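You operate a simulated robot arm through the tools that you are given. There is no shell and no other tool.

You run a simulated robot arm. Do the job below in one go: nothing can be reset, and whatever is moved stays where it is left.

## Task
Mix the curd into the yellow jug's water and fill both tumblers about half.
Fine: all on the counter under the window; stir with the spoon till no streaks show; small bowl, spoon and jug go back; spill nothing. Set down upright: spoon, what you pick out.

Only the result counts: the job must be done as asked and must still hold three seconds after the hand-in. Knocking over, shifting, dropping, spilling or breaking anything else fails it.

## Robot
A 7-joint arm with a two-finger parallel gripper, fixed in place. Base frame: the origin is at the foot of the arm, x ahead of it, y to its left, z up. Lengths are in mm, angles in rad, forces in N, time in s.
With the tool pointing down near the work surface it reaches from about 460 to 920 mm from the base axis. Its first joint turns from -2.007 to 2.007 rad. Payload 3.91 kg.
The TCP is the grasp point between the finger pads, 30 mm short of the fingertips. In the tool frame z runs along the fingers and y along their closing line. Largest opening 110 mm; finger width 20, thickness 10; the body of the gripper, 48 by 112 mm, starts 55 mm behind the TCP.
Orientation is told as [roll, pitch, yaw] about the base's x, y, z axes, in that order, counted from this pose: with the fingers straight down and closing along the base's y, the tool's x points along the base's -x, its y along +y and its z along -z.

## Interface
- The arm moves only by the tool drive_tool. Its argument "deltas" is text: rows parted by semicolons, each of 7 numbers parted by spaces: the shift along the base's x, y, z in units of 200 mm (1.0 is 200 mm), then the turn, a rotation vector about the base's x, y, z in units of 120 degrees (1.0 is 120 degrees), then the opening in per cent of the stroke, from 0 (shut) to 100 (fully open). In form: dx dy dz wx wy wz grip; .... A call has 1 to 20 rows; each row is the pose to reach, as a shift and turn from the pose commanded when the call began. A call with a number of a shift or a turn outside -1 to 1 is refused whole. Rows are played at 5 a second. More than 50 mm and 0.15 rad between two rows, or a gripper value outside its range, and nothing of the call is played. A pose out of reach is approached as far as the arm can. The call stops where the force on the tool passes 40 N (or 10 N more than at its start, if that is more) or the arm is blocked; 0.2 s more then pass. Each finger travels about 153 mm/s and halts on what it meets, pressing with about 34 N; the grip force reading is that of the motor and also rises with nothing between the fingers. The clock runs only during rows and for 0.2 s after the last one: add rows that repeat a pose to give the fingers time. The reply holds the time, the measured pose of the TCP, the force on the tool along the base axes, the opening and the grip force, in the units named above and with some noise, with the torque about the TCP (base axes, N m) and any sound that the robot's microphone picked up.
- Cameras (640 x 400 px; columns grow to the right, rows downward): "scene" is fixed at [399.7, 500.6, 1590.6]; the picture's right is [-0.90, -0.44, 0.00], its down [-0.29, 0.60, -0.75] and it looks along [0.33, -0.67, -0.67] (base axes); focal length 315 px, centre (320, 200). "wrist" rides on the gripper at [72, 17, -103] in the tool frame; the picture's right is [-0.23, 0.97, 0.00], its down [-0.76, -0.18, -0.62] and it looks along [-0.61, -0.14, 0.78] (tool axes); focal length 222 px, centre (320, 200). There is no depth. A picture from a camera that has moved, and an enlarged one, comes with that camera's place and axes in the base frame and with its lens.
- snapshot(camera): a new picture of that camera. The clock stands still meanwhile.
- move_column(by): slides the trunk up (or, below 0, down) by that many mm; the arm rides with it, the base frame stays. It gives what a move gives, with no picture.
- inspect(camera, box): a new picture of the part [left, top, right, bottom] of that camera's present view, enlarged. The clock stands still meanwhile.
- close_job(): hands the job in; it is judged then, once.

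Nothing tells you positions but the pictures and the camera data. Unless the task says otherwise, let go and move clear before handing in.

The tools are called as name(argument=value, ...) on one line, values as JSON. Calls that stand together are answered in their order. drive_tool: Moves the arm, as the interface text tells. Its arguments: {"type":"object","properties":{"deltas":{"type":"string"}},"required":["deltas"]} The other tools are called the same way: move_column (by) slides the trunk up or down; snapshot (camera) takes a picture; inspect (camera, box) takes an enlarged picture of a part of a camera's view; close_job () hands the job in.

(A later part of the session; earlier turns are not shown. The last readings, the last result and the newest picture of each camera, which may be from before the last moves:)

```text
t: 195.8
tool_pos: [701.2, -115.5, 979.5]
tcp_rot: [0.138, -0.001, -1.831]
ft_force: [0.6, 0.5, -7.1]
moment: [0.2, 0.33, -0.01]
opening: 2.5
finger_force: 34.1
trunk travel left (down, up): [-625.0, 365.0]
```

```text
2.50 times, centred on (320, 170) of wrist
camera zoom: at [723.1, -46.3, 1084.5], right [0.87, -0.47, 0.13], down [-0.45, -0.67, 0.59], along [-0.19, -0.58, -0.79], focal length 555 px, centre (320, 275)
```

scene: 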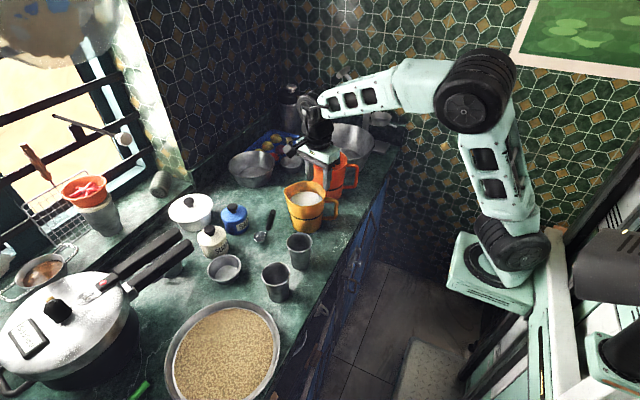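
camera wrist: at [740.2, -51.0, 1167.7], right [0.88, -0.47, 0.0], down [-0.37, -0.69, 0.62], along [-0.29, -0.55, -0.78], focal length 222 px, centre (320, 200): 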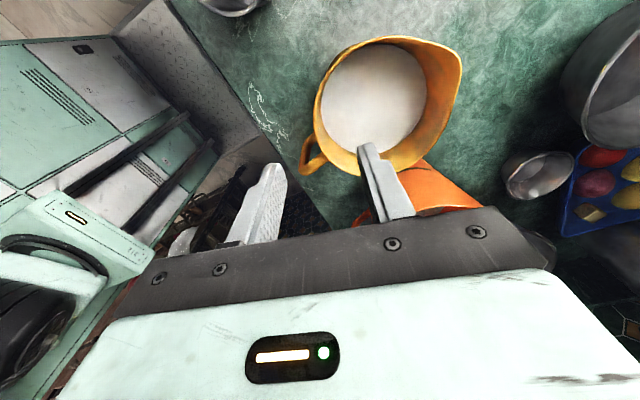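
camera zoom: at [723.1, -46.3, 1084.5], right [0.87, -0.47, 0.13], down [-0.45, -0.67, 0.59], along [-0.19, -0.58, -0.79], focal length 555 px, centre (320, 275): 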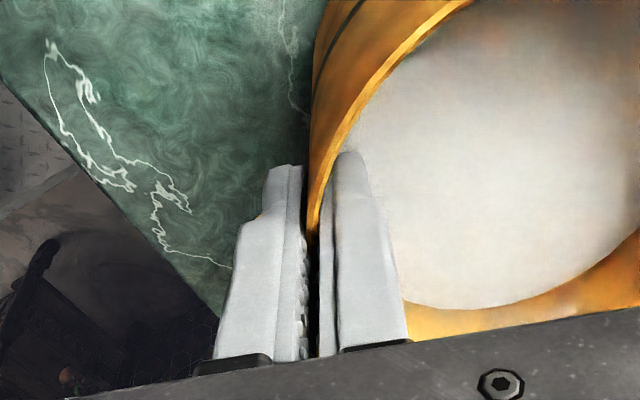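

The jug hangs stably (7.1 N, ~0.39 N·m). I carry it gently towards me first, clear of the tumblers.

drive_tool(deltas="-0.008 0 0.001 0 0 0 0; -0.028 0 0.0035 0 0 0 0; -0.06 0 0.0075 0 0 0 0; -0.103 0 0.013 0 0 0 0; -0.155 0 0.0195 0 0 0 0; -0.211 0 0.0265 0 0 0 0; -0.266 0 0.0335 0 0 0 0; -0.322 0 0.0405 0 0 0 0; -0.378 0 0.0475 0 0 0 0; -0.433 0 0.0545 0 0 0 0; -0.489 0 0.0615 0 0 0 0; -0.545 0 0.0685 0 0 0 0; -0.6 0 0.0755 0 0 0 0; -0.652 0 0.082 0 0 0 0; -0.7 0 0.088 0 0 0 0; -0.739 0 0.093 0 0 0 0; -0.767 0 0.0965 0 0 0 0; -0.787 0 0.099 0 0 0 0; -0.795 0 0.1 0 0 0 0; -0.795 0 0.1 0 0 0 0")

snapshot(camera="scene")

inspect(camera="wrist", box=[230, 60, 470, 250])

```text
t: 199.9
tool_pos: [542.6, -116.1, 1000.4]
tcp_rot: [0.139, 0.003, -1.834]
ft_force: [-0.4, 0.6, -7.0]
moment: [0.2, 0.32, 0.04]
opening: 2.5
finger_force: 33.8
trunk travel left (down, up): [-625.0, 365.0]
```

```text
taken
```

scene: 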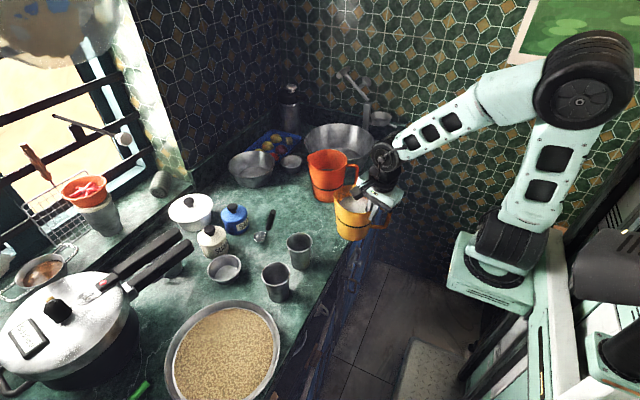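

```text
2.11 times, centred on (350, 155) of wrist
camera zoom: at [563.9, -46.3, 1104.7], right [0.87, -0.47, 0.13], down [-0.45, -0.67, 0.59], along [-0.19, -0.58, -0.79], focal length 468 px, centre (257, 295)
```

zoom: 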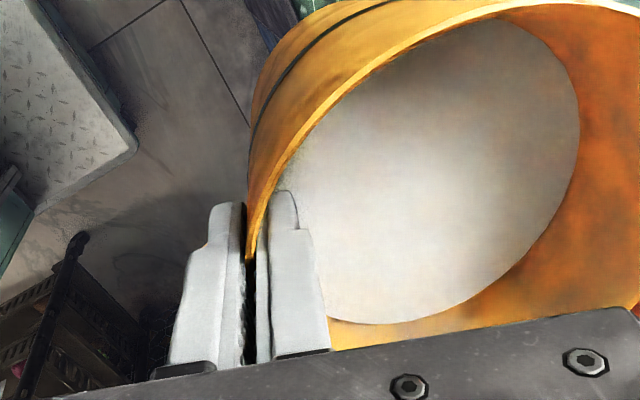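

Stable. I move it sideways in front of tumbler 1.

drive_tool(deltas="-0.002 0.007 0.001 0 0 0 0; -0.008 0.028 0.0034 0 0 0 0; -0.017 0.062 0.0075 0 0 0 0; -0.029 0.105 0.0128 0 0 0 0; -0.043 0.155 0.0188 0 0 0 0; -0.057 0.205 0.0248 0 0 0 0; -0.071 0.254 0.0308 0 0 0 0; -0.085 0.304 0.0368 0 0 0 0; -0.098 0.353 0.0428 0 0 0 0; -0.112 0.403 0.0488 0 0 0 0; -0.126 0.453 0.0548 0 0 0 0; -0.138 0.496 0.06 0 0 0 0; -0.148 0.533 0.0645 0 0 0 0; -0.157 0.564 0.068 0 0 0 0; -0.164 0.589 0.071 0 0 0 0; -0.169 0.608 0.0735 0 0 0 0; -0.1725 0.62 0.075 0 0 0 0; -0.1725 0.62 0.075 0 0 0 0")

snapshot(camera="scene")

inspect(camera="scene", box=[250, 170, 430, 320])

snapshot(camera="wrist")

```text
t: 203.8
tool_pos: [507.8, 8.4, 1016.8]
tcp_rot: [0.131, 0.013, -1.834]
ft_force: [1.3, -0.1, -6.8]
moment: [0.17, 0.28, 0.0]
opening: 2.7
finger_force: 33.6
trunk travel left (down, up): [-625.0, 365.0]
```

```text
taken
```

scene: 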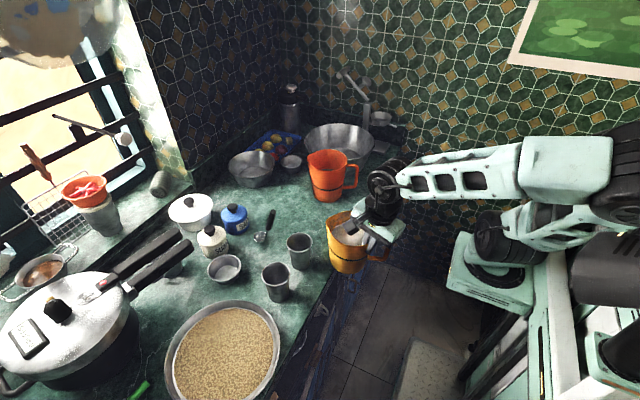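

```text
2.67 times, centred on (340, 245) of scene
camera zoom: at [399.7, 500.6, 1590.6], right [-0.9, -0.44, 0.0], down [-0.29, 0.6, -0.75], along [0.33, -0.67, -0.67], focal length 840 px, centre (267, 80)
```

zoom: 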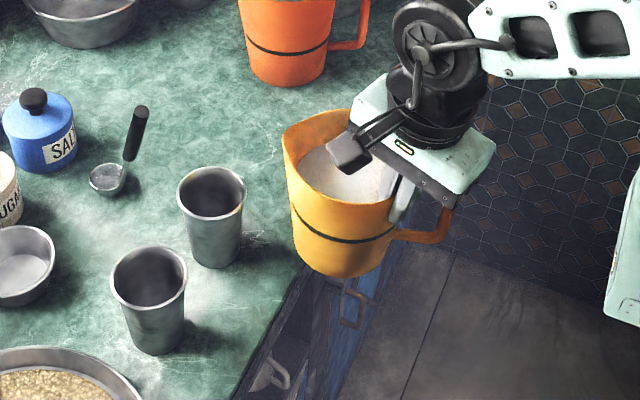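

```text
taken
camera wrist: at [530.9, 76.3, 1121.3], right [0.87, -0.47, 0.12], down [-0.45, -0.68, 0.58], along [-0.19, -0.57, -0.8], focal length 222 px, centre (320, 200)
```

wrist: 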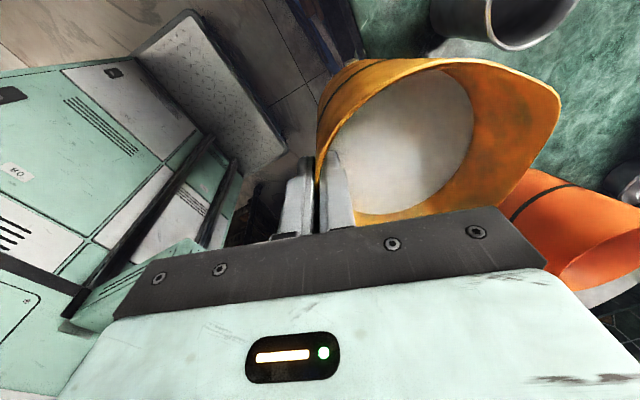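

The jug is in front of tumbler 1. I enlarge it to check its attitude and the spout position before tilting.

inspect(camera="scene", box=[320, 190, 400, 280])

inspect(camera="wrist", box=[290, 30, 590, 240])

```text
4.44 times, centred on (360, 235) of scene
camera zoom: at [399.7, 500.6, 1590.6], right [-0.9, -0.44, 0.0], down [-0.29, 0.6, -0.75], along [0.33, -0.67, -0.67], focal length 1400 px, centre (142, 44)
```

zoom: 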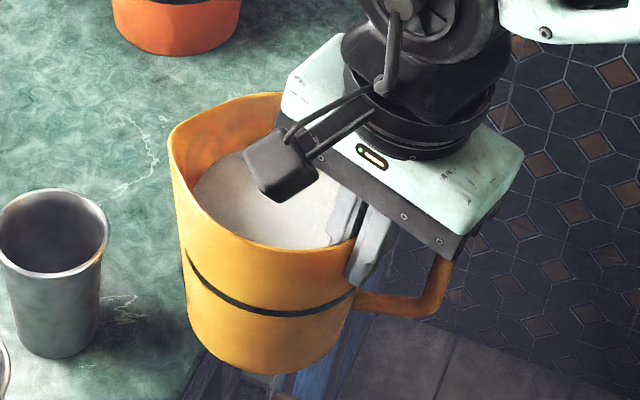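

```text
1.90 times, centred on (440, 135) of wrist
camera zoom: at [530.9, 76.3, 1121.3], right [0.87, -0.47, 0.12], down [-0.45, -0.68, 0.58], along [-0.19, -0.57, -0.8], focal length 423 px, centre (91, 324)
```

zoom: 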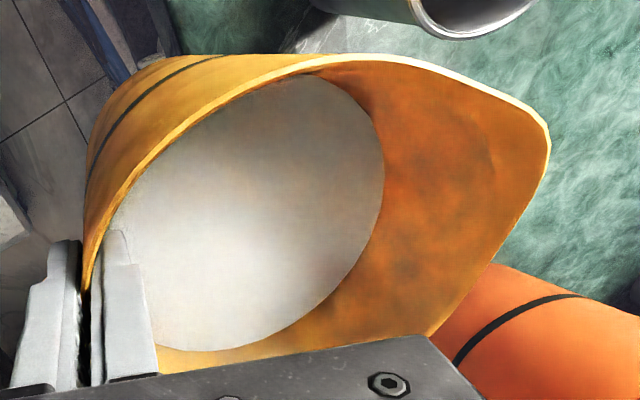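

The jug hangs tilted back by about 7° (spout up), which is fine. I now tilt it forward by 22.5° (jug tilt ~15°, still below pouring) at this stand-off position.

drive_tool(deltas="0.003 0.001 0 -0.0042 0.0183 0 0; 0.007 0.002 0 -0.0084 0.0365 0 0; 0.01 0.003 0 -0.0127 0.0548 0 0; 0.014 0.004 0 -0.0169 0.073 0 0; 0.017 0.005 0 -0.0211 0.0913 0 0; 0.02 0.006 0 -0.0253 0.1096 0 0; 0.024 0.007 0 -0.0295 0.1278 0 0; 0.027 0.008 0 -0.0338 0.1461 0 0; 0.031 0.009 0 -0.038 0.1643 0 0; 0.034 0.009 0 -0.0422 0.1826 0 0; 0.034 0.009 0 -0.0422 0.1826 0 0; 0.034 0.009 0 -0.0422 0.1826 0 0")

snapshot(camera="scene")

inspect(camera="scene", box=[270, 190, 400, 300])

inspect(camera="wrist", box=[290, 20, 590, 240])

```text
t: 206.3
tool_pos: [514.5, 11.1, 1015.8]
tcp_rot: [-0.214, -0.175, -1.8]
ft_force: [0.1, -0.2, -7.8]
moment: [0.26, 0.14, 0.0]
opening: 2.7
finger_force: 34.0
trunk travel left (down, up): [-625.0, 365.0]
```

```text
taken
```

scene: 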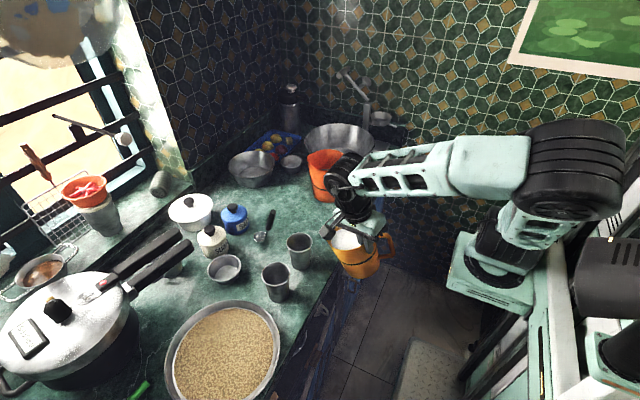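

```text
3.64 times, centred on (335, 245) of scene
camera zoom: at [399.7, 500.6, 1590.6], right [-0.9, -0.44, 0.0], down [-0.29, 0.6, -0.75], along [0.33, -0.67, -0.67], focal length 1145 px, centre (266, 36)
```

zoom: 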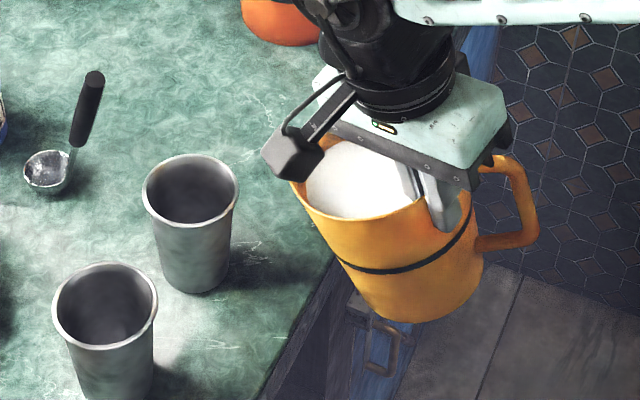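

```text
1.82 times, centred on (440, 130) of wrist
camera zoom: at [573.4, 87.6, 1099.1], right [0.87, -0.47, -0.16], down [-0.19, -0.61, 0.77], along [-0.46, -0.64, -0.62], focal length 404 px, centre (102, 327)
```

zoom: 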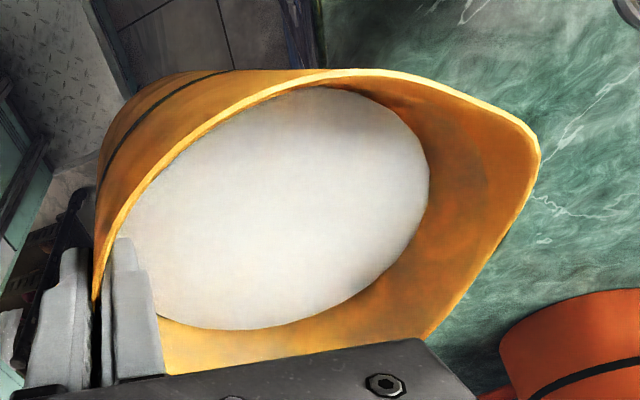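

Tilt is right and nothing pours yet. I slide the spout over tumbler 1.

drive_tool(deltas="0.01 0.002 0 0 0 0 0; 0.035 0.008 0 0 0 0 0; 0.075 0.017 0 0 0 0 0; 0.115 0.027 0 0 0 0 0; 0.155 0.036 0 0 0 0 0; 0.195 0.045 0 0 0 0 0; 0.23 0.053 0 0 0 0 0; 0.255 0.059 0 0 0 0 0; 0.268 0.062 0 0 0 0 0; 0.268 0.062 0 0 0 0 0; 0.268 0.062 0 0 0 0 0")

inspect(camera="scene", box=[250, 190, 380, 300])

snapshot(camera="wrist")

```text
t: 208.8
tool_pos: [568.7, 23.1, 1014.2]
tcp_rot: [-0.212, -0.181, -1.799]
ft_force: [0.3, 0.0, -6.8]
moment: [0.19, 0.12, 0.01]
opening: 2.4
finger_force: 34.3
trunk travel left (down, up): [-625.0, 365.0]
```

```text
3.64 times, centred on (315, 245) of scene
camera zoom: at [399.7, 500.6, 1590.6], right [-0.9, -0.44, 0.0], down [-0.29, 0.6, -0.75], along [0.33, -0.67, -0.67], focal length 1145 px, centre (338, 36)
```

zoom: 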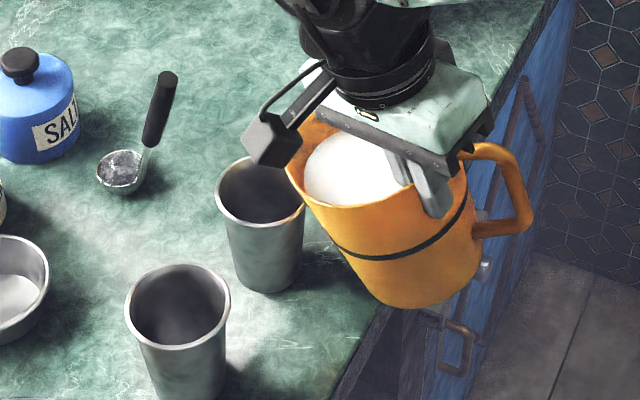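

```text
taken
camera wrist: at [626.6, 100.5, 1097.9], right [0.87, -0.47, -0.16], down [-0.19, -0.61, 0.77], along [-0.46, -0.64, -0.61], focal length 222 px, centre (320, 200)
```

wrist: 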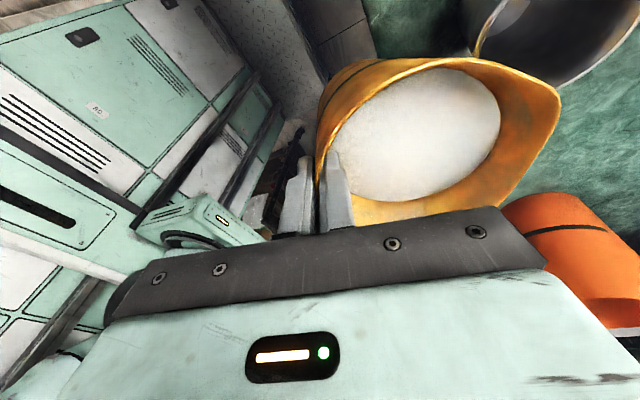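

The spout tip is over tumbler 1, about 54 mm above its rim. I tilt further slowly, keeping the tip in place.

drive_tool(deltas="0.003 0.0008 0.0045 -0.0019 0.0081 0 0; 0.006 0.0015 0.0095 -0.0038 0.0162 0 0; 0.009 0.002 0.013 -0.0056 0.0244 0 0; 0.012 0.003 0.0165 -0.0075 0.0325 0 0; 0.0155 0.0035 0.0215 -0.0094 0.0406 0 0; 0.019 0.0045 0.025 -0.0113 0.0487 0 0; 0.025 0.0055 0.031 -0.0141 0.0609 0 0; 0.025 0.0055 0.031 -0.0141 0.0609 0 0; 0.025 0.0055 0.031 -0.0141 0.0609 0 0")

inspect(camera="scene", box=[250, 190, 380, 300])

inspect(camera="wrist", box=[300, 0, 640, 220])

```text
t: 210.8
tool_pos: [573.6, 23.9, 1020.5]
tcp_rot: [-0.334, -0.235, -1.775]
ft_force: [0.4, 0.6, -7.6]
moment: [0.27, 0.04, -0.03]
opening: 2.5
finger_force: 33.9
trunk travel left (down, up): [-625.0, 365.0]
```

```text
3.64 times, centred on (315, 245) of scene
camera zoom: at [399.7, 500.6, 1590.6], right [-0.9, -0.44, 0.0], down [-0.29, 0.6, -0.75], along [0.33, -0.67, -0.67], focal length 1145 px, centre (338, 36)
```

zoom: 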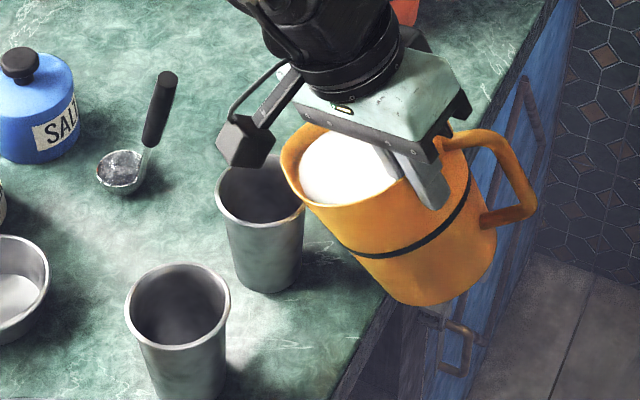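

```text
1.82 times, centred on (470, 110) of wrist
camera zoom: at [641.5, 103.7, 1093.9], right [0.84, -0.48, -0.26], down [-0.08, -0.58, 0.81], along [-0.53, -0.66, -0.53], focal length 404 px, centre (47, 364)
```

zoom: 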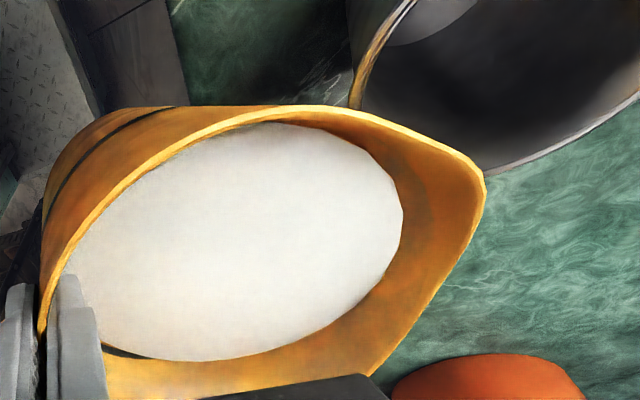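

The tip is right over the tumbler and the liquid is nearing the spout. I continue in 1° steps.

drive_tool(deltas="0.004 0.001 0.005 -0.0019 0.0081 0 0; 0.0075 0.002 0.01 -0.0038 0.0162 0 0; 0.012 0.003 0.0145 -0.0056 0.0244 0 0; 0.0165 0.004 0.0195 -0.0075 0.0325 0 0; 0.0165 0.004 0.0195 -0.0075 0.0325 0 0; 0.0165 0.004 0.0195 -0.0075 0.0325 0 0")

inspect(camera="scene", box=[250, 190, 380, 300])

inspect(camera="wrist", box=[300, 0, 640, 220])

```text
t: 212.2
tool_pos: [576.2, 24.2, 1024.8]
tcp_rot: [-0.398, -0.266, -1.76]
ft_force: [0.0, 0.0, -7.7]
moment: [0.25, 0.05, 0.01]
opening: 2.8
finger_force: 33.8
trunk travel left (down, up): [-625.0, 365.0]
```

```text
3.64 times, centred on (315, 245) of scene
camera zoom: at [399.7, 500.6, 1590.6], right [-0.9, -0.44, 0.0], down [-0.29, 0.6, -0.75], along [0.33, -0.67, -0.67], focal length 1145 px, centre (338, 36)
```

zoom: 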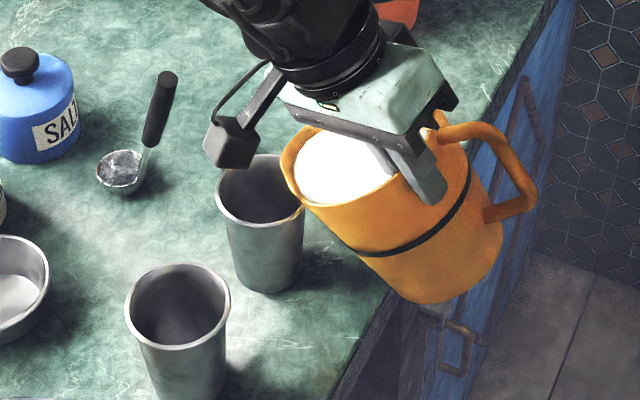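

```text
1.82 times, centred on (470, 110) of wrist
camera zoom: at [649.6, 105.7, 1091.5], right [0.82, -0.48, -0.31], down [-0.03, -0.57, 0.82], along [-0.57, -0.67, -0.48], focal length 404 px, centre (47, 364)
```

zoom: 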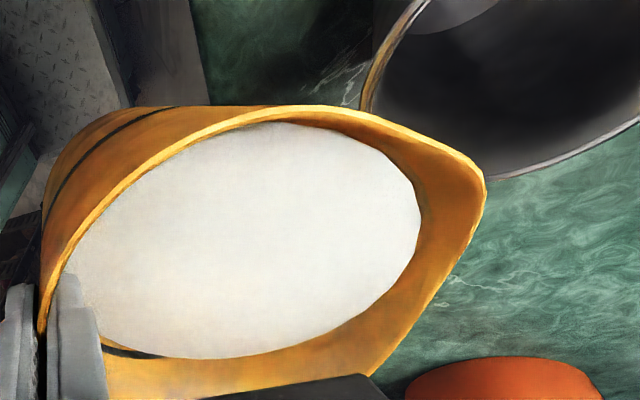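

drive_tool(deltas="0.0045 0.001 0.0088 -0.0019 0.0081 0 0; 0.009 0.002 0.0175 -0.0038 0.0162 0 0; 0.014 0.0033 0.0263 -0.0056 0.0244 0 0; 0.014 0.0033 0.0263 -0.0056 0.0244 0 0; 0.014 0.0033 0.0263 -0.0056 0.0244 0 0")

inspect(camera="scene", box=[250, 190, 380, 300])

inspect(camera="wrist", box=[300, 0, 640, 220])

```text
t: 213.3
tool_pos: [579.5, 24.6, 1030.5]
tcp_rot: [-0.448, -0.286, -1.744]
ft_force: [-0.1, -0.9, -7.0]
moment: [0.23, 0.0, -0.03]
opening: 2.6
finger_force: 34.5
trunk travel left (down, up): [-625.0, 365.0]
```

```text
3.64 times, centred on (315, 245) of scene
camera zoom: at [399.7, 500.6, 1590.6], right [-0.9, -0.44, 0.0], down [-0.29, 0.6, -0.75], along [0.33, -0.67, -0.67], focal length 1145 px, centre (338, 36)
```

zoom: 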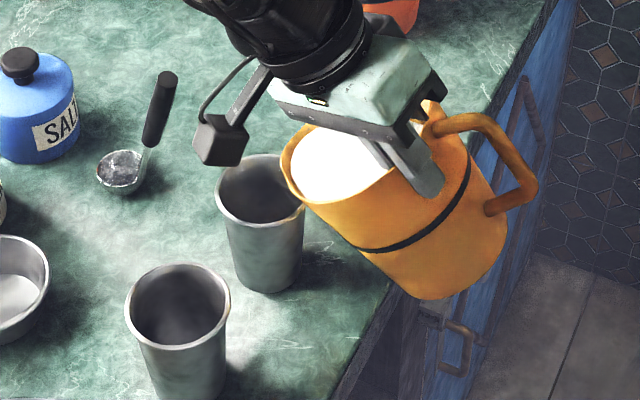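

```text
1.82 times, centred on (470, 110) of wrist
camera zoom: at [655.8, 107.1, 1092.3], right [0.81, -0.48, -0.34], down [0.01, -0.56, 0.83], along [-0.59, -0.67, -0.45], focal length 404 px, centre (47, 364)
```

zoom: 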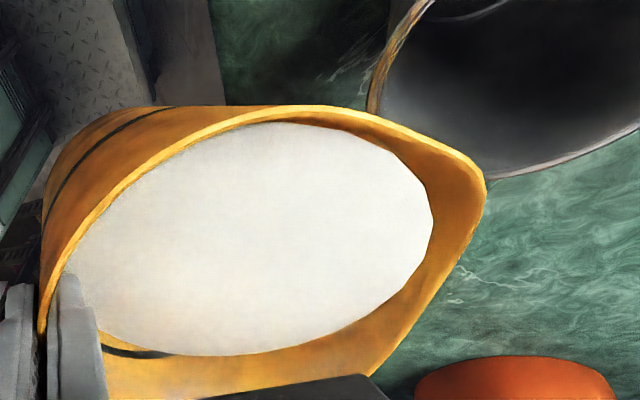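

No flow yet; the liquid edge advances ~4 px per degree. I go on to 43° and watch.

drive_tool(deltas="0.005 0.001 0.0025 -0.0019 0.0081 0 0; 0.01 0.0025 0.0055 -0.0038 0.0162 0 0; 0.0155 0.0035 0.008 -0.0056 0.0244 0 0; 0.021 0.005 0.0105 -0.0075 0.0325 0 0; 0.0265 0.006 0.013 -0.0094 0.0406 0 0; 0.032 0.0075 0.015 -0.0113 0.0487 0 0; 0.032 0.0075 0.015 -0.0113 0.0487 0 0; 0.032 0.0075 0.015 -0.0113 0.0487 0 0")

inspect(camera="scene", box=[250, 190, 380, 300])

inspect(camera="wrist", box=[300, 0, 640, 220])

snapshot(camera="scene")

```text
t: 215.2
tool_pos: [586.3, 26.1, 1032.7]
tcp_rot: [-0.55, -0.324, -1.714]
ft_force: [0.0, 0.1, -6.9]
moment: [0.23, -0.05, 0.01]
opening: 2.3
finger_force: 33.3
trunk travel left (down, up): [-625.0, 365.0]
```

```text
3.64 times, centred on (315, 245) of scene
camera zoom: at [399.7, 500.6, 1590.6], right [-0.9, -0.44, 0.0], down [-0.29, 0.6, -0.75], along [0.33, -0.67, -0.67], focal length 1145 px, centre (338, 36)
```

zoom: 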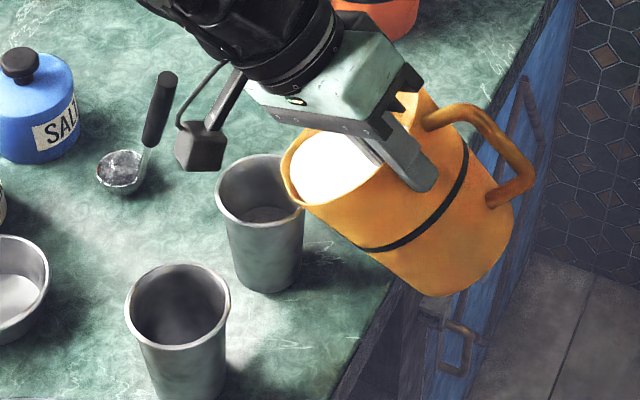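

```text
1.82 times, centred on (470, 110) of wrist
camera zoom: at [667.9, 109.9, 1085.2], right [0.77, -0.49, -0.41], down [0.1, -0.54, 0.83], along [-0.63, -0.68, -0.37], focal length 404 px, centre (47, 364)
```

zoom: 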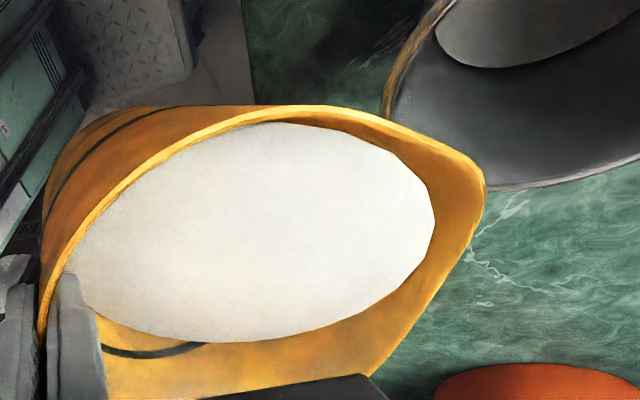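

```text
taken
```

scene: 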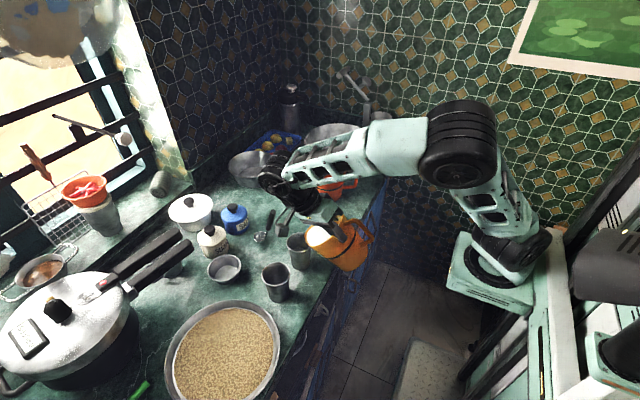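

The liquid edge stopped advancing and tumbler 1 seems to show something inside. I look closely for a stream and liquid.

inspect(camera="scene", box=[280, 220, 330, 275])

inspect(camera="scene", box=[255, 255, 300, 305])

inspect(camera="wrist", box=[480, 0, 640, 110])

```text
7.27 times, centred on (305, 248) of scene
camera zoom: at [399.7, 500.6, 1590.6], right [-0.9, -0.44, 0.0], down [-0.29, 0.6, -0.75], along [0.33, -0.67, -0.67], focal length 2291 px, centre (429, -146)
```

zoom: 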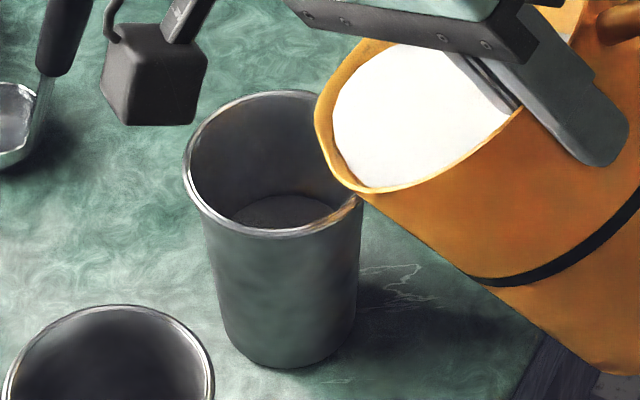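

```text
8.00 times, centred on (278, 280) of scene
camera zoom: at [399.7, 500.6, 1590.6], right [-0.9, -0.44, 0.0], down [-0.29, 0.6, -0.75], along [0.33, -0.67, -0.67], focal length 2520 px, centre (660, -440)
```

zoom: 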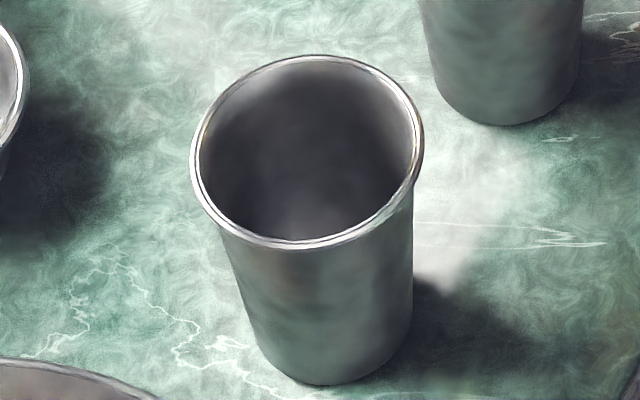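

```text
3.64 times, centred on (560, 55) of wrist
camera zoom: at [667.9, 109.9, 1085.2], right [0.77, -0.49, -0.41], down [0.1, -0.54, 0.83], along [-0.63, -0.68, -0.37], focal length 808 px, centre (-553, 727)
```

zoom: 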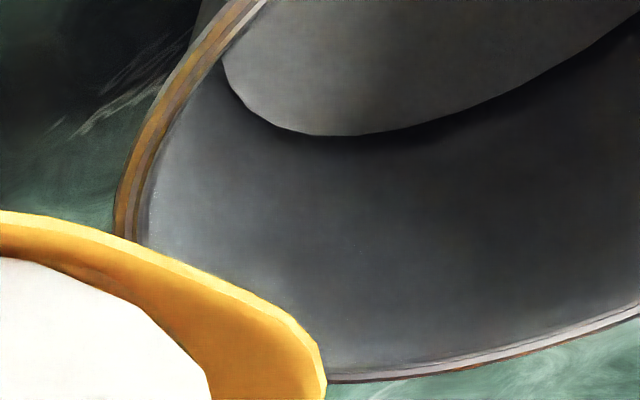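

Tumbler 1 has liquid up to about z≈876 (roughly 42% of its height); the pouring starts around this tilt. I hold a moment, then add about 1.5°.

drive_tool(deltas="0 0 0 0 0 0 0; 0 0 0 0 0 0 0; 0 0 0 0 0 0 0; 0.0055 0.0013 0.0075 -0.0019 0.0081 0 0; 0.0055 0.0013 0.0075 -0.0019 0.0081 0 0")

inspect(camera="scene", box=[280, 220, 330, 275])

inspect(camera="wrist", box=[480, 0, 640, 110])

```text
t: 216.3
tool_pos: [587.2, 26.4, 1035.2]
tcp_rot: [-0.566, -0.332, -1.709]
ft_force: [0.1, 0.5, -6.5]
moment: [0.27, -0.03, 0.03]
opening: 2.7
finger_force: 34.1
trunk travel left (down, up): [-625.0, 365.0]
```

```text
7.27 times, centred on (305, 248) of scene
camera zoom: at [399.7, 500.6, 1590.6], right [-0.9, -0.44, 0.0], down [-0.29, 0.6, -0.75], along [0.33, -0.67, -0.67], focal length 2291 px, centre (429, -146)
```

zoom: 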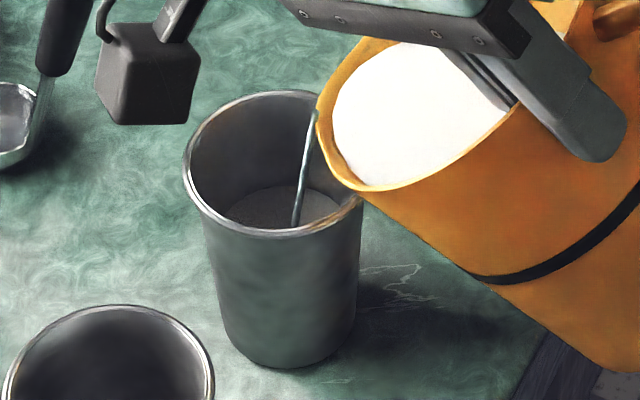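

```text
3.64 times, centred on (560, 55) of wrist
camera zoom: at [669.8, 110.4, 1085.2], right [0.76, -0.49, -0.42], down [0.11, -0.54, 0.83], along [-0.64, -0.68, -0.35], focal length 808 px, centre (-553, 727)
```

zoom: 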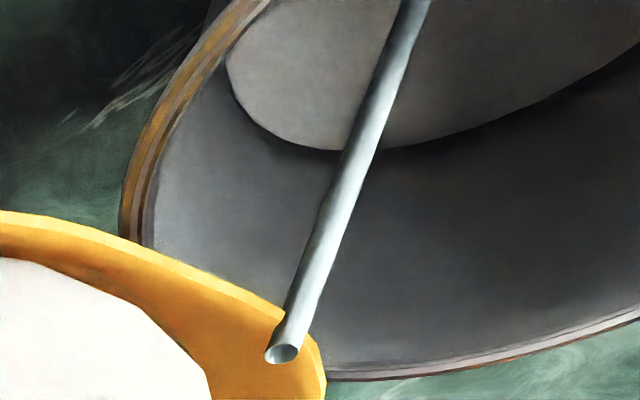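

A thin stream falls neatly inside tumbler 1. I hold briefly and measure again.

drive_tool(deltas="0 0 0 0 0 0 0; 0 0 0 0 0 0 0; 0 0 0 0 0 0 0")

inspect(camera="scene", box=[280, 220, 330, 275])

inspect(camera="wrist", box=[480, 0, 640, 110])

```text
t: 217.2
tool_pos: [587.7, 26.8, 1034.9]
tcp_rot: [-0.568, -0.332, -1.71]
ft_force: [0.0, -0.4, -6.4]
moment: [0.24, -0.03, 0.01]
opening: 2.7
finger_force: 33.9
trunk travel left (down, up): [-625.0, 365.0]
```

```text
7.27 times, centred on (305, 248) of scene
camera zoom: at [399.7, 500.6, 1590.6], right [-0.9, -0.44, 0.0], down [-0.29, 0.6, -0.75], along [0.33, -0.67, -0.67], focal length 2291 px, centre (429, -146)
```

zoom: 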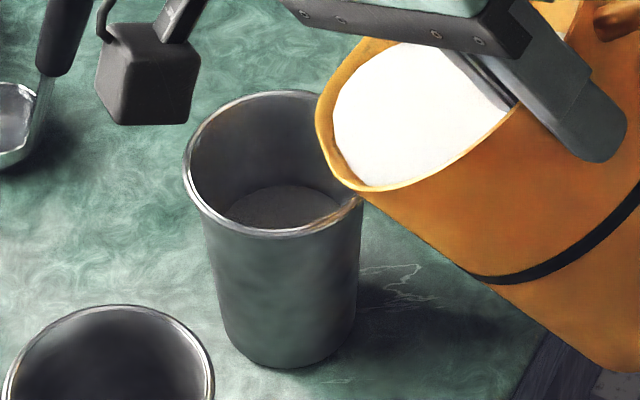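

```text
3.64 times, centred on (560, 55) of wrist
camera zoom: at [669.7, 110.4, 1085.1], right [0.76, -0.49, -0.42], down [0.11, -0.54, 0.83], along [-0.64, -0.68, -0.35], focal length 808 px, centre (-553, 727)
```

zoom: 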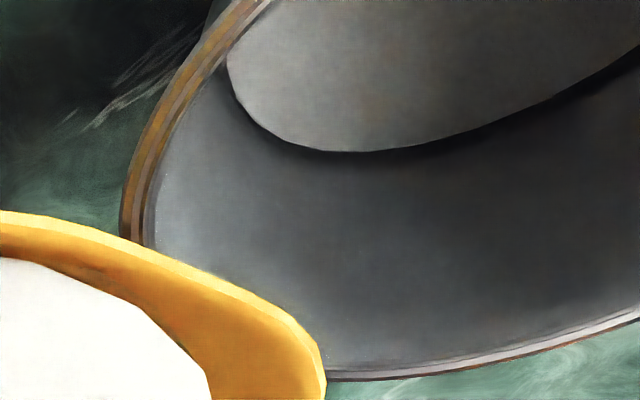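

Flow has stopped by itself at about z≈880 (~47% height). I add another 1.5° in small steps.

drive_tool(deltas="0.003 0.0007 0.004 -0.0009 0.0041 0 0; 0.0057 0.0013 0.0078 -0.0019 0.0081 0 0; 0.0087 0.002 0.0118 -0.0028 0.0122 0 0; 0.0087 0.002 0.0118 -0.0028 0.0122 0 0; 0.0087 0.002 0.0118 -0.0028 0.0122 0 0; 0.0087 0.002 0.0118 -0.0028 0.0122 0 0")

inspect(camera="scene", box=[280, 220, 330, 275])

inspect(camera="wrist", box=[480, 0, 640, 110])

```text
t: 218.6
tool_pos: [590.0, 27.9, 1037.2]
tcp_rot: [-0.592, -0.34, -1.698]
ft_force: [0.8, 0.1, -5.0]
moment: [0.22, -0.07, 0.0]
opening: 2.6
finger_force: 34.4
trunk travel left (down, up): [-625.0, 365.0]
```

```text
7.27 times, centred on (305, 248) of scene
camera zoom: at [399.7, 500.6, 1590.6], right [-0.9, -0.44, 0.0], down [-0.29, 0.6, -0.75], along [0.33, -0.67, -0.67], focal length 2291 px, centre (429, -146)
```

zoom: 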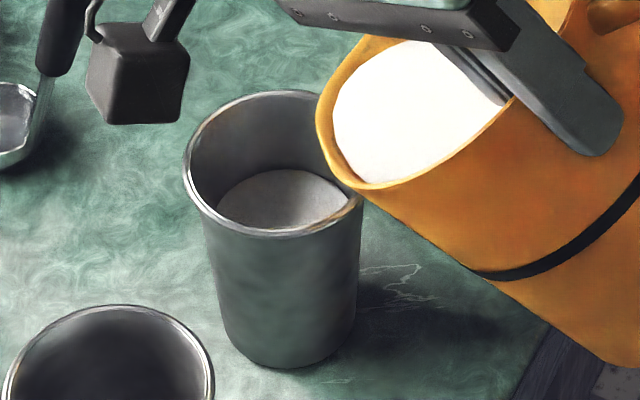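

```text
3.64 times, centred on (560, 55) of wrist
camera zoom: at [672.6, 111.1, 1085.0], right [0.75, -0.5, -0.44], down [0.13, -0.53, 0.84], along [-0.65, -0.68, -0.33], focal length 808 px, centre (-553, 727)
```

zoom: 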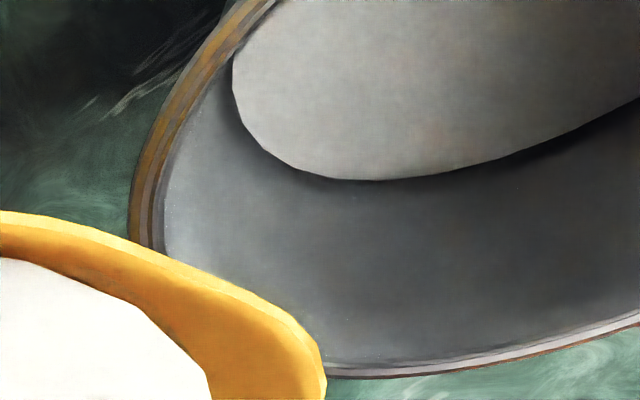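

Tumbler 1 is at about z≈888, i.e. about half full. I tilt the jug back to stop, lifting slightly.

drive_tool(deltas="-0.0122 -0.0028 0.0035 0.0038 -0.0166 0 0; -0.0239 -0.0055 0.007 0.0077 -0.0333 0 0; -0.0351 -0.0081 0.01 0.0115 -0.0499 0 0; -0.0458 -0.0106 0.0125 0.0154 -0.0666 0 0; -0.0555 -0.0128 0.0145 0.0192 -0.0832 0 0; -0.0648 -0.015 -0.0035 0.023 -0.0998 0 0; -0.0735 -0.017 -0.022 0.0269 -0.1165 0 0; -0.0813 -0.0188 -0.041 0.0307 -0.1331 0 0; -0.0886 -0.0205 -0.0605 0.0346 -0.1498 0 0; -0.0955 -0.022 -0.0795 0.0384 -0.1664 0 0; -0.0955 -0.022 -0.0795 0.0384 -0.1664 0 0")

inspect(camera="scene", box=[250, 190, 380, 300])

inspect(camera="wrist", box=[290, 20, 590, 240])

```text
t: 220.9
tool_pos: [569.8, 23.2, 1021.2]
tcp_rot: [-0.252, -0.197, -1.793]
ft_force: [-0.8, 0.9, -6.0]
moment: [0.22, 0.08, -0.02]
opening: 2.6
finger_force: 34.2
trunk travel left (down, up): [-625.0, 365.0]
```

```text
3.64 times, centred on (315, 245) of scene
camera zoom: at [399.7, 500.6, 1590.6], right [-0.9, -0.44, 0.0], down [-0.29, 0.6, -0.75], along [0.33, -0.67, -0.67], focal length 1145 px, centre (338, 36)
```

zoom: 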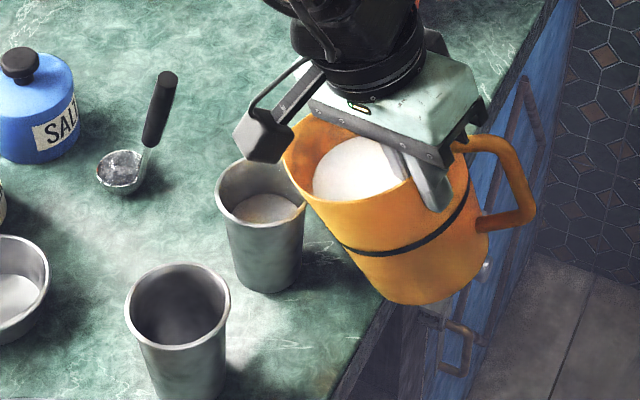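

```text
1.82 times, centred on (440, 130) of wrist
camera zoom: at [631.2, 101.7, 1100.8], right [0.86, -0.47, -0.19], down [-0.15, -0.6, 0.79], along [-0.49, -0.65, -0.59], focal length 404 px, centre (102, 327)
```

zoom: 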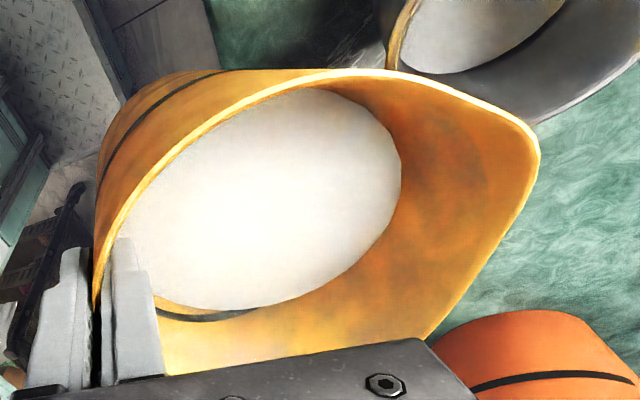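

Stopped cleanly; tumbler 1 is half full. I retreat, move sideways to tumbler 2's front and then in again.

drive_tool(deltas="-0.01 -0.002 0 0 0 0 0; -0.04 -0.009 0 0 0 0 0; -0.085 -0.02 0 0 0 0 0; -0.13 -0.03 0 0 0 0 0; -0.175 -0.04 0 0 0 0 0; -0.215 -0.05 0 0 0 0 0; -0.245 -0.057 0 0 0 0 0; -0.262 -0.061 0 0 0 0 0; -0.268 -0.062 0 0 0 0 0; -0.268 -0.062 0 0 0 0 0")

drive_tool(deltas="0 0.008 0 0 0 0 0; 0.001 0.03 0 0 0 0 0; 0.002 0.07 0 0 0 0 0; 0.004 0.12 0 0 0 0 0; 0.006 0.175 0 0 0 0 0; 0.008 0.23 0 0 0 0 0; 0.009 0.285 0 0 0 0 0; 0.011 0.34 0 0 0 0 0; 0.012 0.395 0 0 0 0 0; 0.014 0.445 0 0 0 0 0; 0.016 0.49 0 0 0 0 0; 0.017 0.53 0 0 0 0 0; 0.018 0.56 0 0 0 0 0; 0.0185 0.578 0 0 0 0 0; 0.0185 0.5845 0 0 0 0 0; 0.0185 0.5845 0 0 0 0 0")

snapshot(camera="scene")

inspect(camera="scene", box=[230, 210, 380, 330])

inspect(camera="wrist", box=[290, 20, 590, 240])

```text
t: 223.2
tool_pos: [516.2, 11.0, 1022.0]
tcp_rot: [-0.25, -0.199, -1.79]
ft_force: [0.2, 0.1, -6.5]
moment: [0.18, 0.09, 0.0]
opening: 2.2
finger_force: 34.1
trunk travel left (down, up): [-625.0, 365.0]
```

```text
t: 226.6
tool_pos: [519.9, 127.3, 1021.0]
tcp_rot: [-0.25, -0.199, -1.793]
ft_force: [-0.6, 0.0, -6.3]
moment: [0.22, 0.1, 0.01]
opening: 2.7
finger_force: 33.8
trunk travel left (down, up): [-625.0, 365.0]
```

```text
taken
```

scene: 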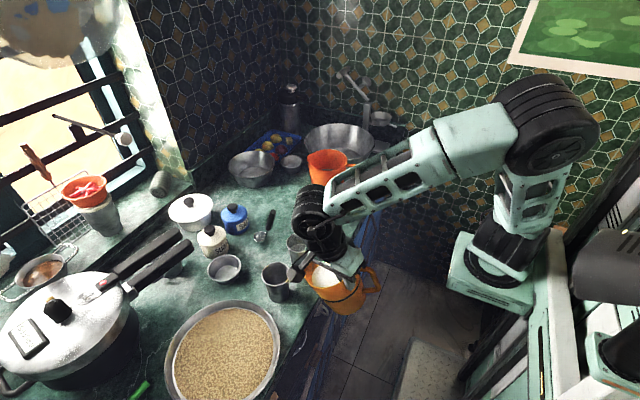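

```text
3.33 times, centred on (305, 270) of scene
camera zoom: at [399.7, 500.6, 1590.6], right [-0.9, -0.44, 0.0], down [-0.29, 0.6, -0.75], along [0.33, -0.67, -0.67], focal length 1050 px, centre (370, -33)
```

zoom: 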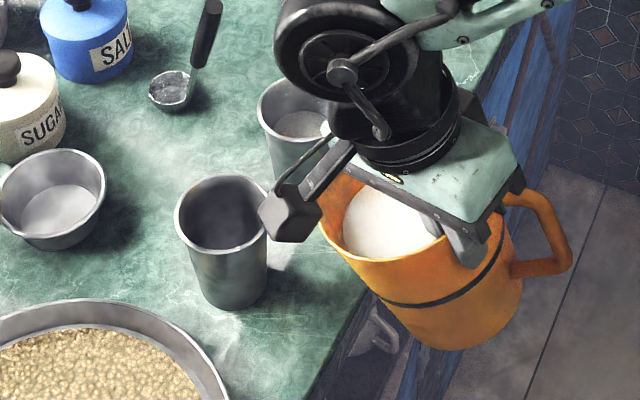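

```text
1.82 times, centred on (440, 130) of wrist
camera zoom: at [581.0, 206.4, 1100.9], right [0.86, -0.47, -0.19], down [-0.15, -0.6, 0.79], along [-0.49, -0.65, -0.59], focal length 404 px, centre (102, 327)
```

zoom: 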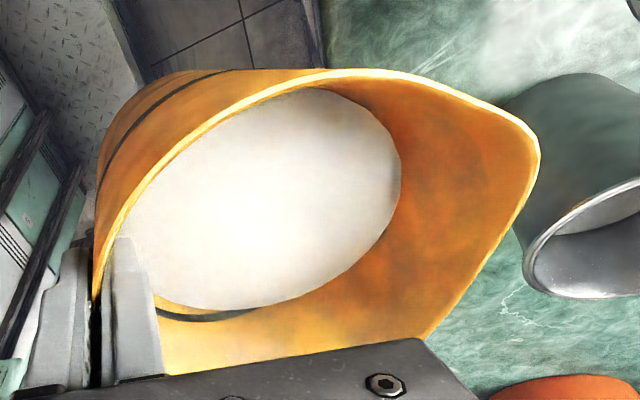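

Tip position checks out. I move the spout over tumbler 2.

drive_tool(deltas="0.01 0.002 0 0 0 0 0; 0.035 0.008 0 0 0 0 0; 0.075 0.017 0 0 0 0 0; 0.115 0.027 0 0 0 0 0; 0.155 0.036 0 0 0 0 0; 0.195 0.045 0 0 0 0 0; 0.23 0.053 0 0 0 0 0; 0.255 0.059 0 0 0 0 0; 0.268 0.062 0 0 0 0 0; 0.268 0.062 0 0 0 0 0")

inspect(camera="scene", box=[230, 210, 380, 330])

inspect(camera="wrist", box=[300, 0, 640, 220])

```text
t: 228.8
tool_pos: [573.7, 140.1, 1022.1]
tcp_rot: [-0.25, -0.197, -1.793]
ft_force: [0.4, -0.1, -6.0]
moment: [0.21, 0.07, -0.04]
opening: 2.5
finger_force: 33.9
trunk travel left (down, up): [-625.0, 365.0]
```

```text
3.33 times, centred on (305, 270) of scene
camera zoom: at [399.7, 500.6, 1590.6], right [-0.9, -0.44, 0.0], down [-0.29, 0.6, -0.75], along [0.33, -0.67, -0.67], focal length 1050 px, centre (370, -33)
```

zoom: 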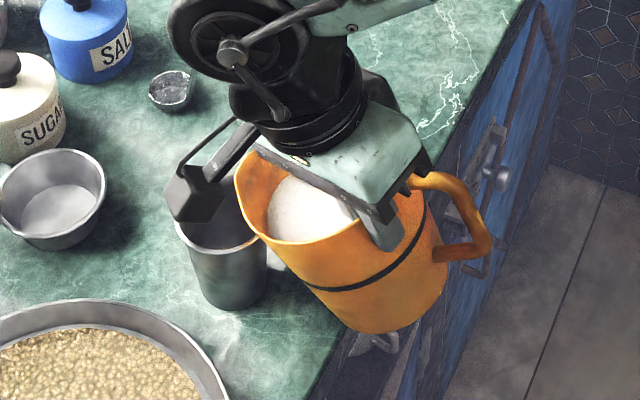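

```text
1.82 times, centred on (470, 110) of wrist
camera zoom: at [634.8, 218.7, 1101.1], right [0.86, -0.47, -0.19], down [-0.15, -0.6, 0.79], along [-0.49, -0.65, -0.59], focal length 404 px, centre (47, 364)
```

zoom: 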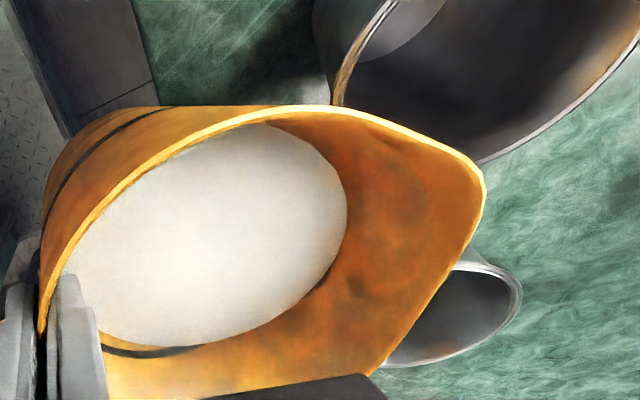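

The geometry matches the first pour. I tilt to 44° (just before flow) with the tip held in place.

drive_tool(deltas="0.007 0.0015 0.009 -0.0038 0.0162 0 0; 0.0135 0.003 0.0175 -0.0075 0.0325 0 0; 0.0215 0.005 0.026 -0.0113 0.0487 0 0; 0.0295 0.007 0.034 -0.015 0.0649 0 0; 0.0385 0.009 0.042 -0.0188 0.0812 0 0; 0.048 0.011 0.0495 -0.0225 0.0974 0 0; 0.0585 0.0135 0.0565 -0.0263 0.1136 0 0; 0.069 0.016 0.063 -0.03 0.1299 0 0; 0.0805 0.0185 0.0695 -0.0338 0.1461 0 0; 0.086 0.02 0.0775 -0.0356 0.1542 0 0; 0.086 0.02 0.0775 -0.0356 0.1542 0 0; 0.086 0.02 0.0775 -0.0356 0.1542 0 0")

inspect(camera="scene", box=[240, 235, 320, 305])

inspect(camera="wrist", box=[300, 0, 640, 220])

```text
t: 231.3
tool_pos: [591.2, 144.2, 1037.7]
tcp_rot: [-0.566, -0.332, -1.709]
ft_force: [-0.8, 0.1, -5.8]
moment: [0.24, -0.09, -0.02]
opening: 2.5
finger_force: 34.2
trunk travel left (down, up): [-625.0, 365.0]
```

```text
5.71 times, centred on (280, 270) of scene
camera zoom: at [399.7, 500.6, 1590.6], right [-0.9, -0.44, 0.0], down [-0.29, 0.6, -0.75], along [0.33, -0.67, -0.67], focal length 1800 px, centre (549, -200)
```

zoom: 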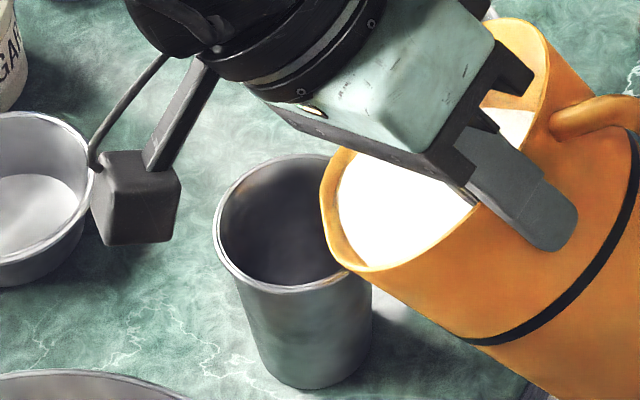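

```text
1.82 times, centred on (470, 110) of wrist
camera zoom: at [673.2, 227.4, 1087.3], right [0.76, -0.49, -0.42], down [0.11, -0.54, 0.83], along [-0.64, -0.68, -0.35], focal length 404 px, centre (47, 364)
```

zoom: 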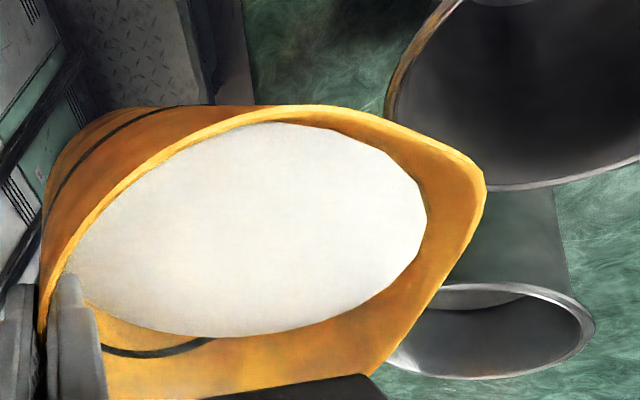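

Just short of flow. I continue to 49° in 1° steps with short holds.

drive_tool(deltas="0.0065 0.0015 0.008 -0.0019 0.0081 0 0; 0.0065 0.0015 0.008 -0.0019 0.0081 0 0; 0.012 0.003 0.0155 -0.0038 0.0162 0 0; 0.012 0.003 0.0155 -0.0038 0.0162 0 0; 0.0185 0.0045 0.0235 -0.0056 0.0244 0 0; 0.0185 0.0045 0.0235 -0.0056 0.0244 0 0; 0.025 0.0055 0.031 -0.0075 0.0325 0 0; 0.025 0.0055 0.031 -0.0075 0.0325 0 0; 0.031 0.007 0.0385 -0.0094 0.0406 0 0; 0.031 0.007 0.0385 -0.0094 0.0406 0 0; 0.031 0.007 0.0385 -0.0094 0.0406 0 0")

inspect(camera="scene", box=[240, 235, 320, 305])

inspect(camera="wrist", box=[300, 0, 640, 220])

```text
t: 233.8
tool_pos: [597.7, 144.9, 1044.4]
tcp_rot: [-0.655, -0.363, -1.679]
ft_force: [-0.6, -0.3, -6.5]
moment: [0.23, -0.1, 0.05]
opening: 2.4
finger_force: 33.8
trunk travel left (down, up): [-625.0, 365.0]
```

```text
5.71 times, centred on (280, 270) of scene
camera zoom: at [399.7, 500.6, 1590.6], right [-0.9, -0.44, 0.0], down [-0.29, 0.6, -0.75], along [0.33, -0.67, -0.67], focal length 1800 px, centre (549, -200)
```

zoom: 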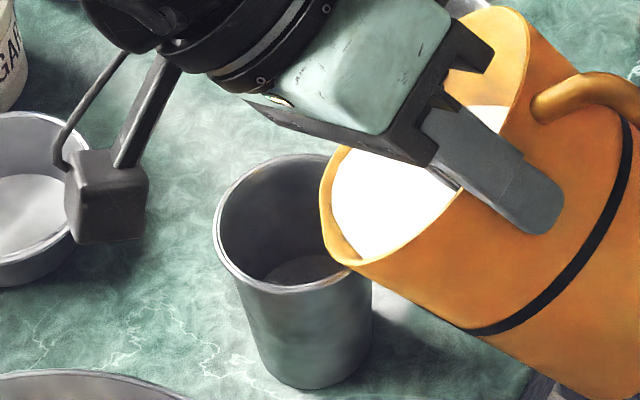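

```text
1.82 times, centred on (470, 110) of wrist
camera zoom: at [683.4, 229.9, 1086.1], right [0.72, -0.5, -0.47], down [0.18, -0.52, 0.83], along [-0.67, -0.69, -0.29], focal length 404 px, centre (47, 364)
```

zoom: 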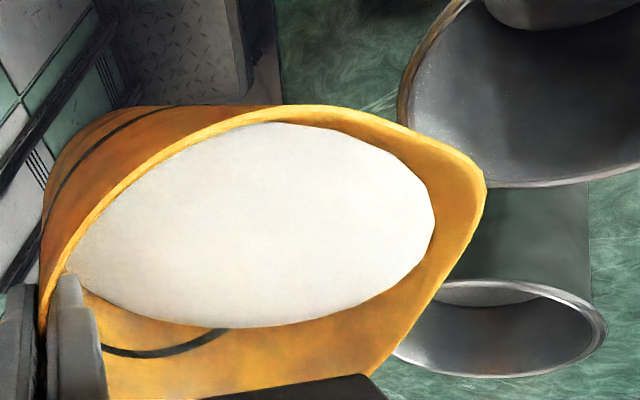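

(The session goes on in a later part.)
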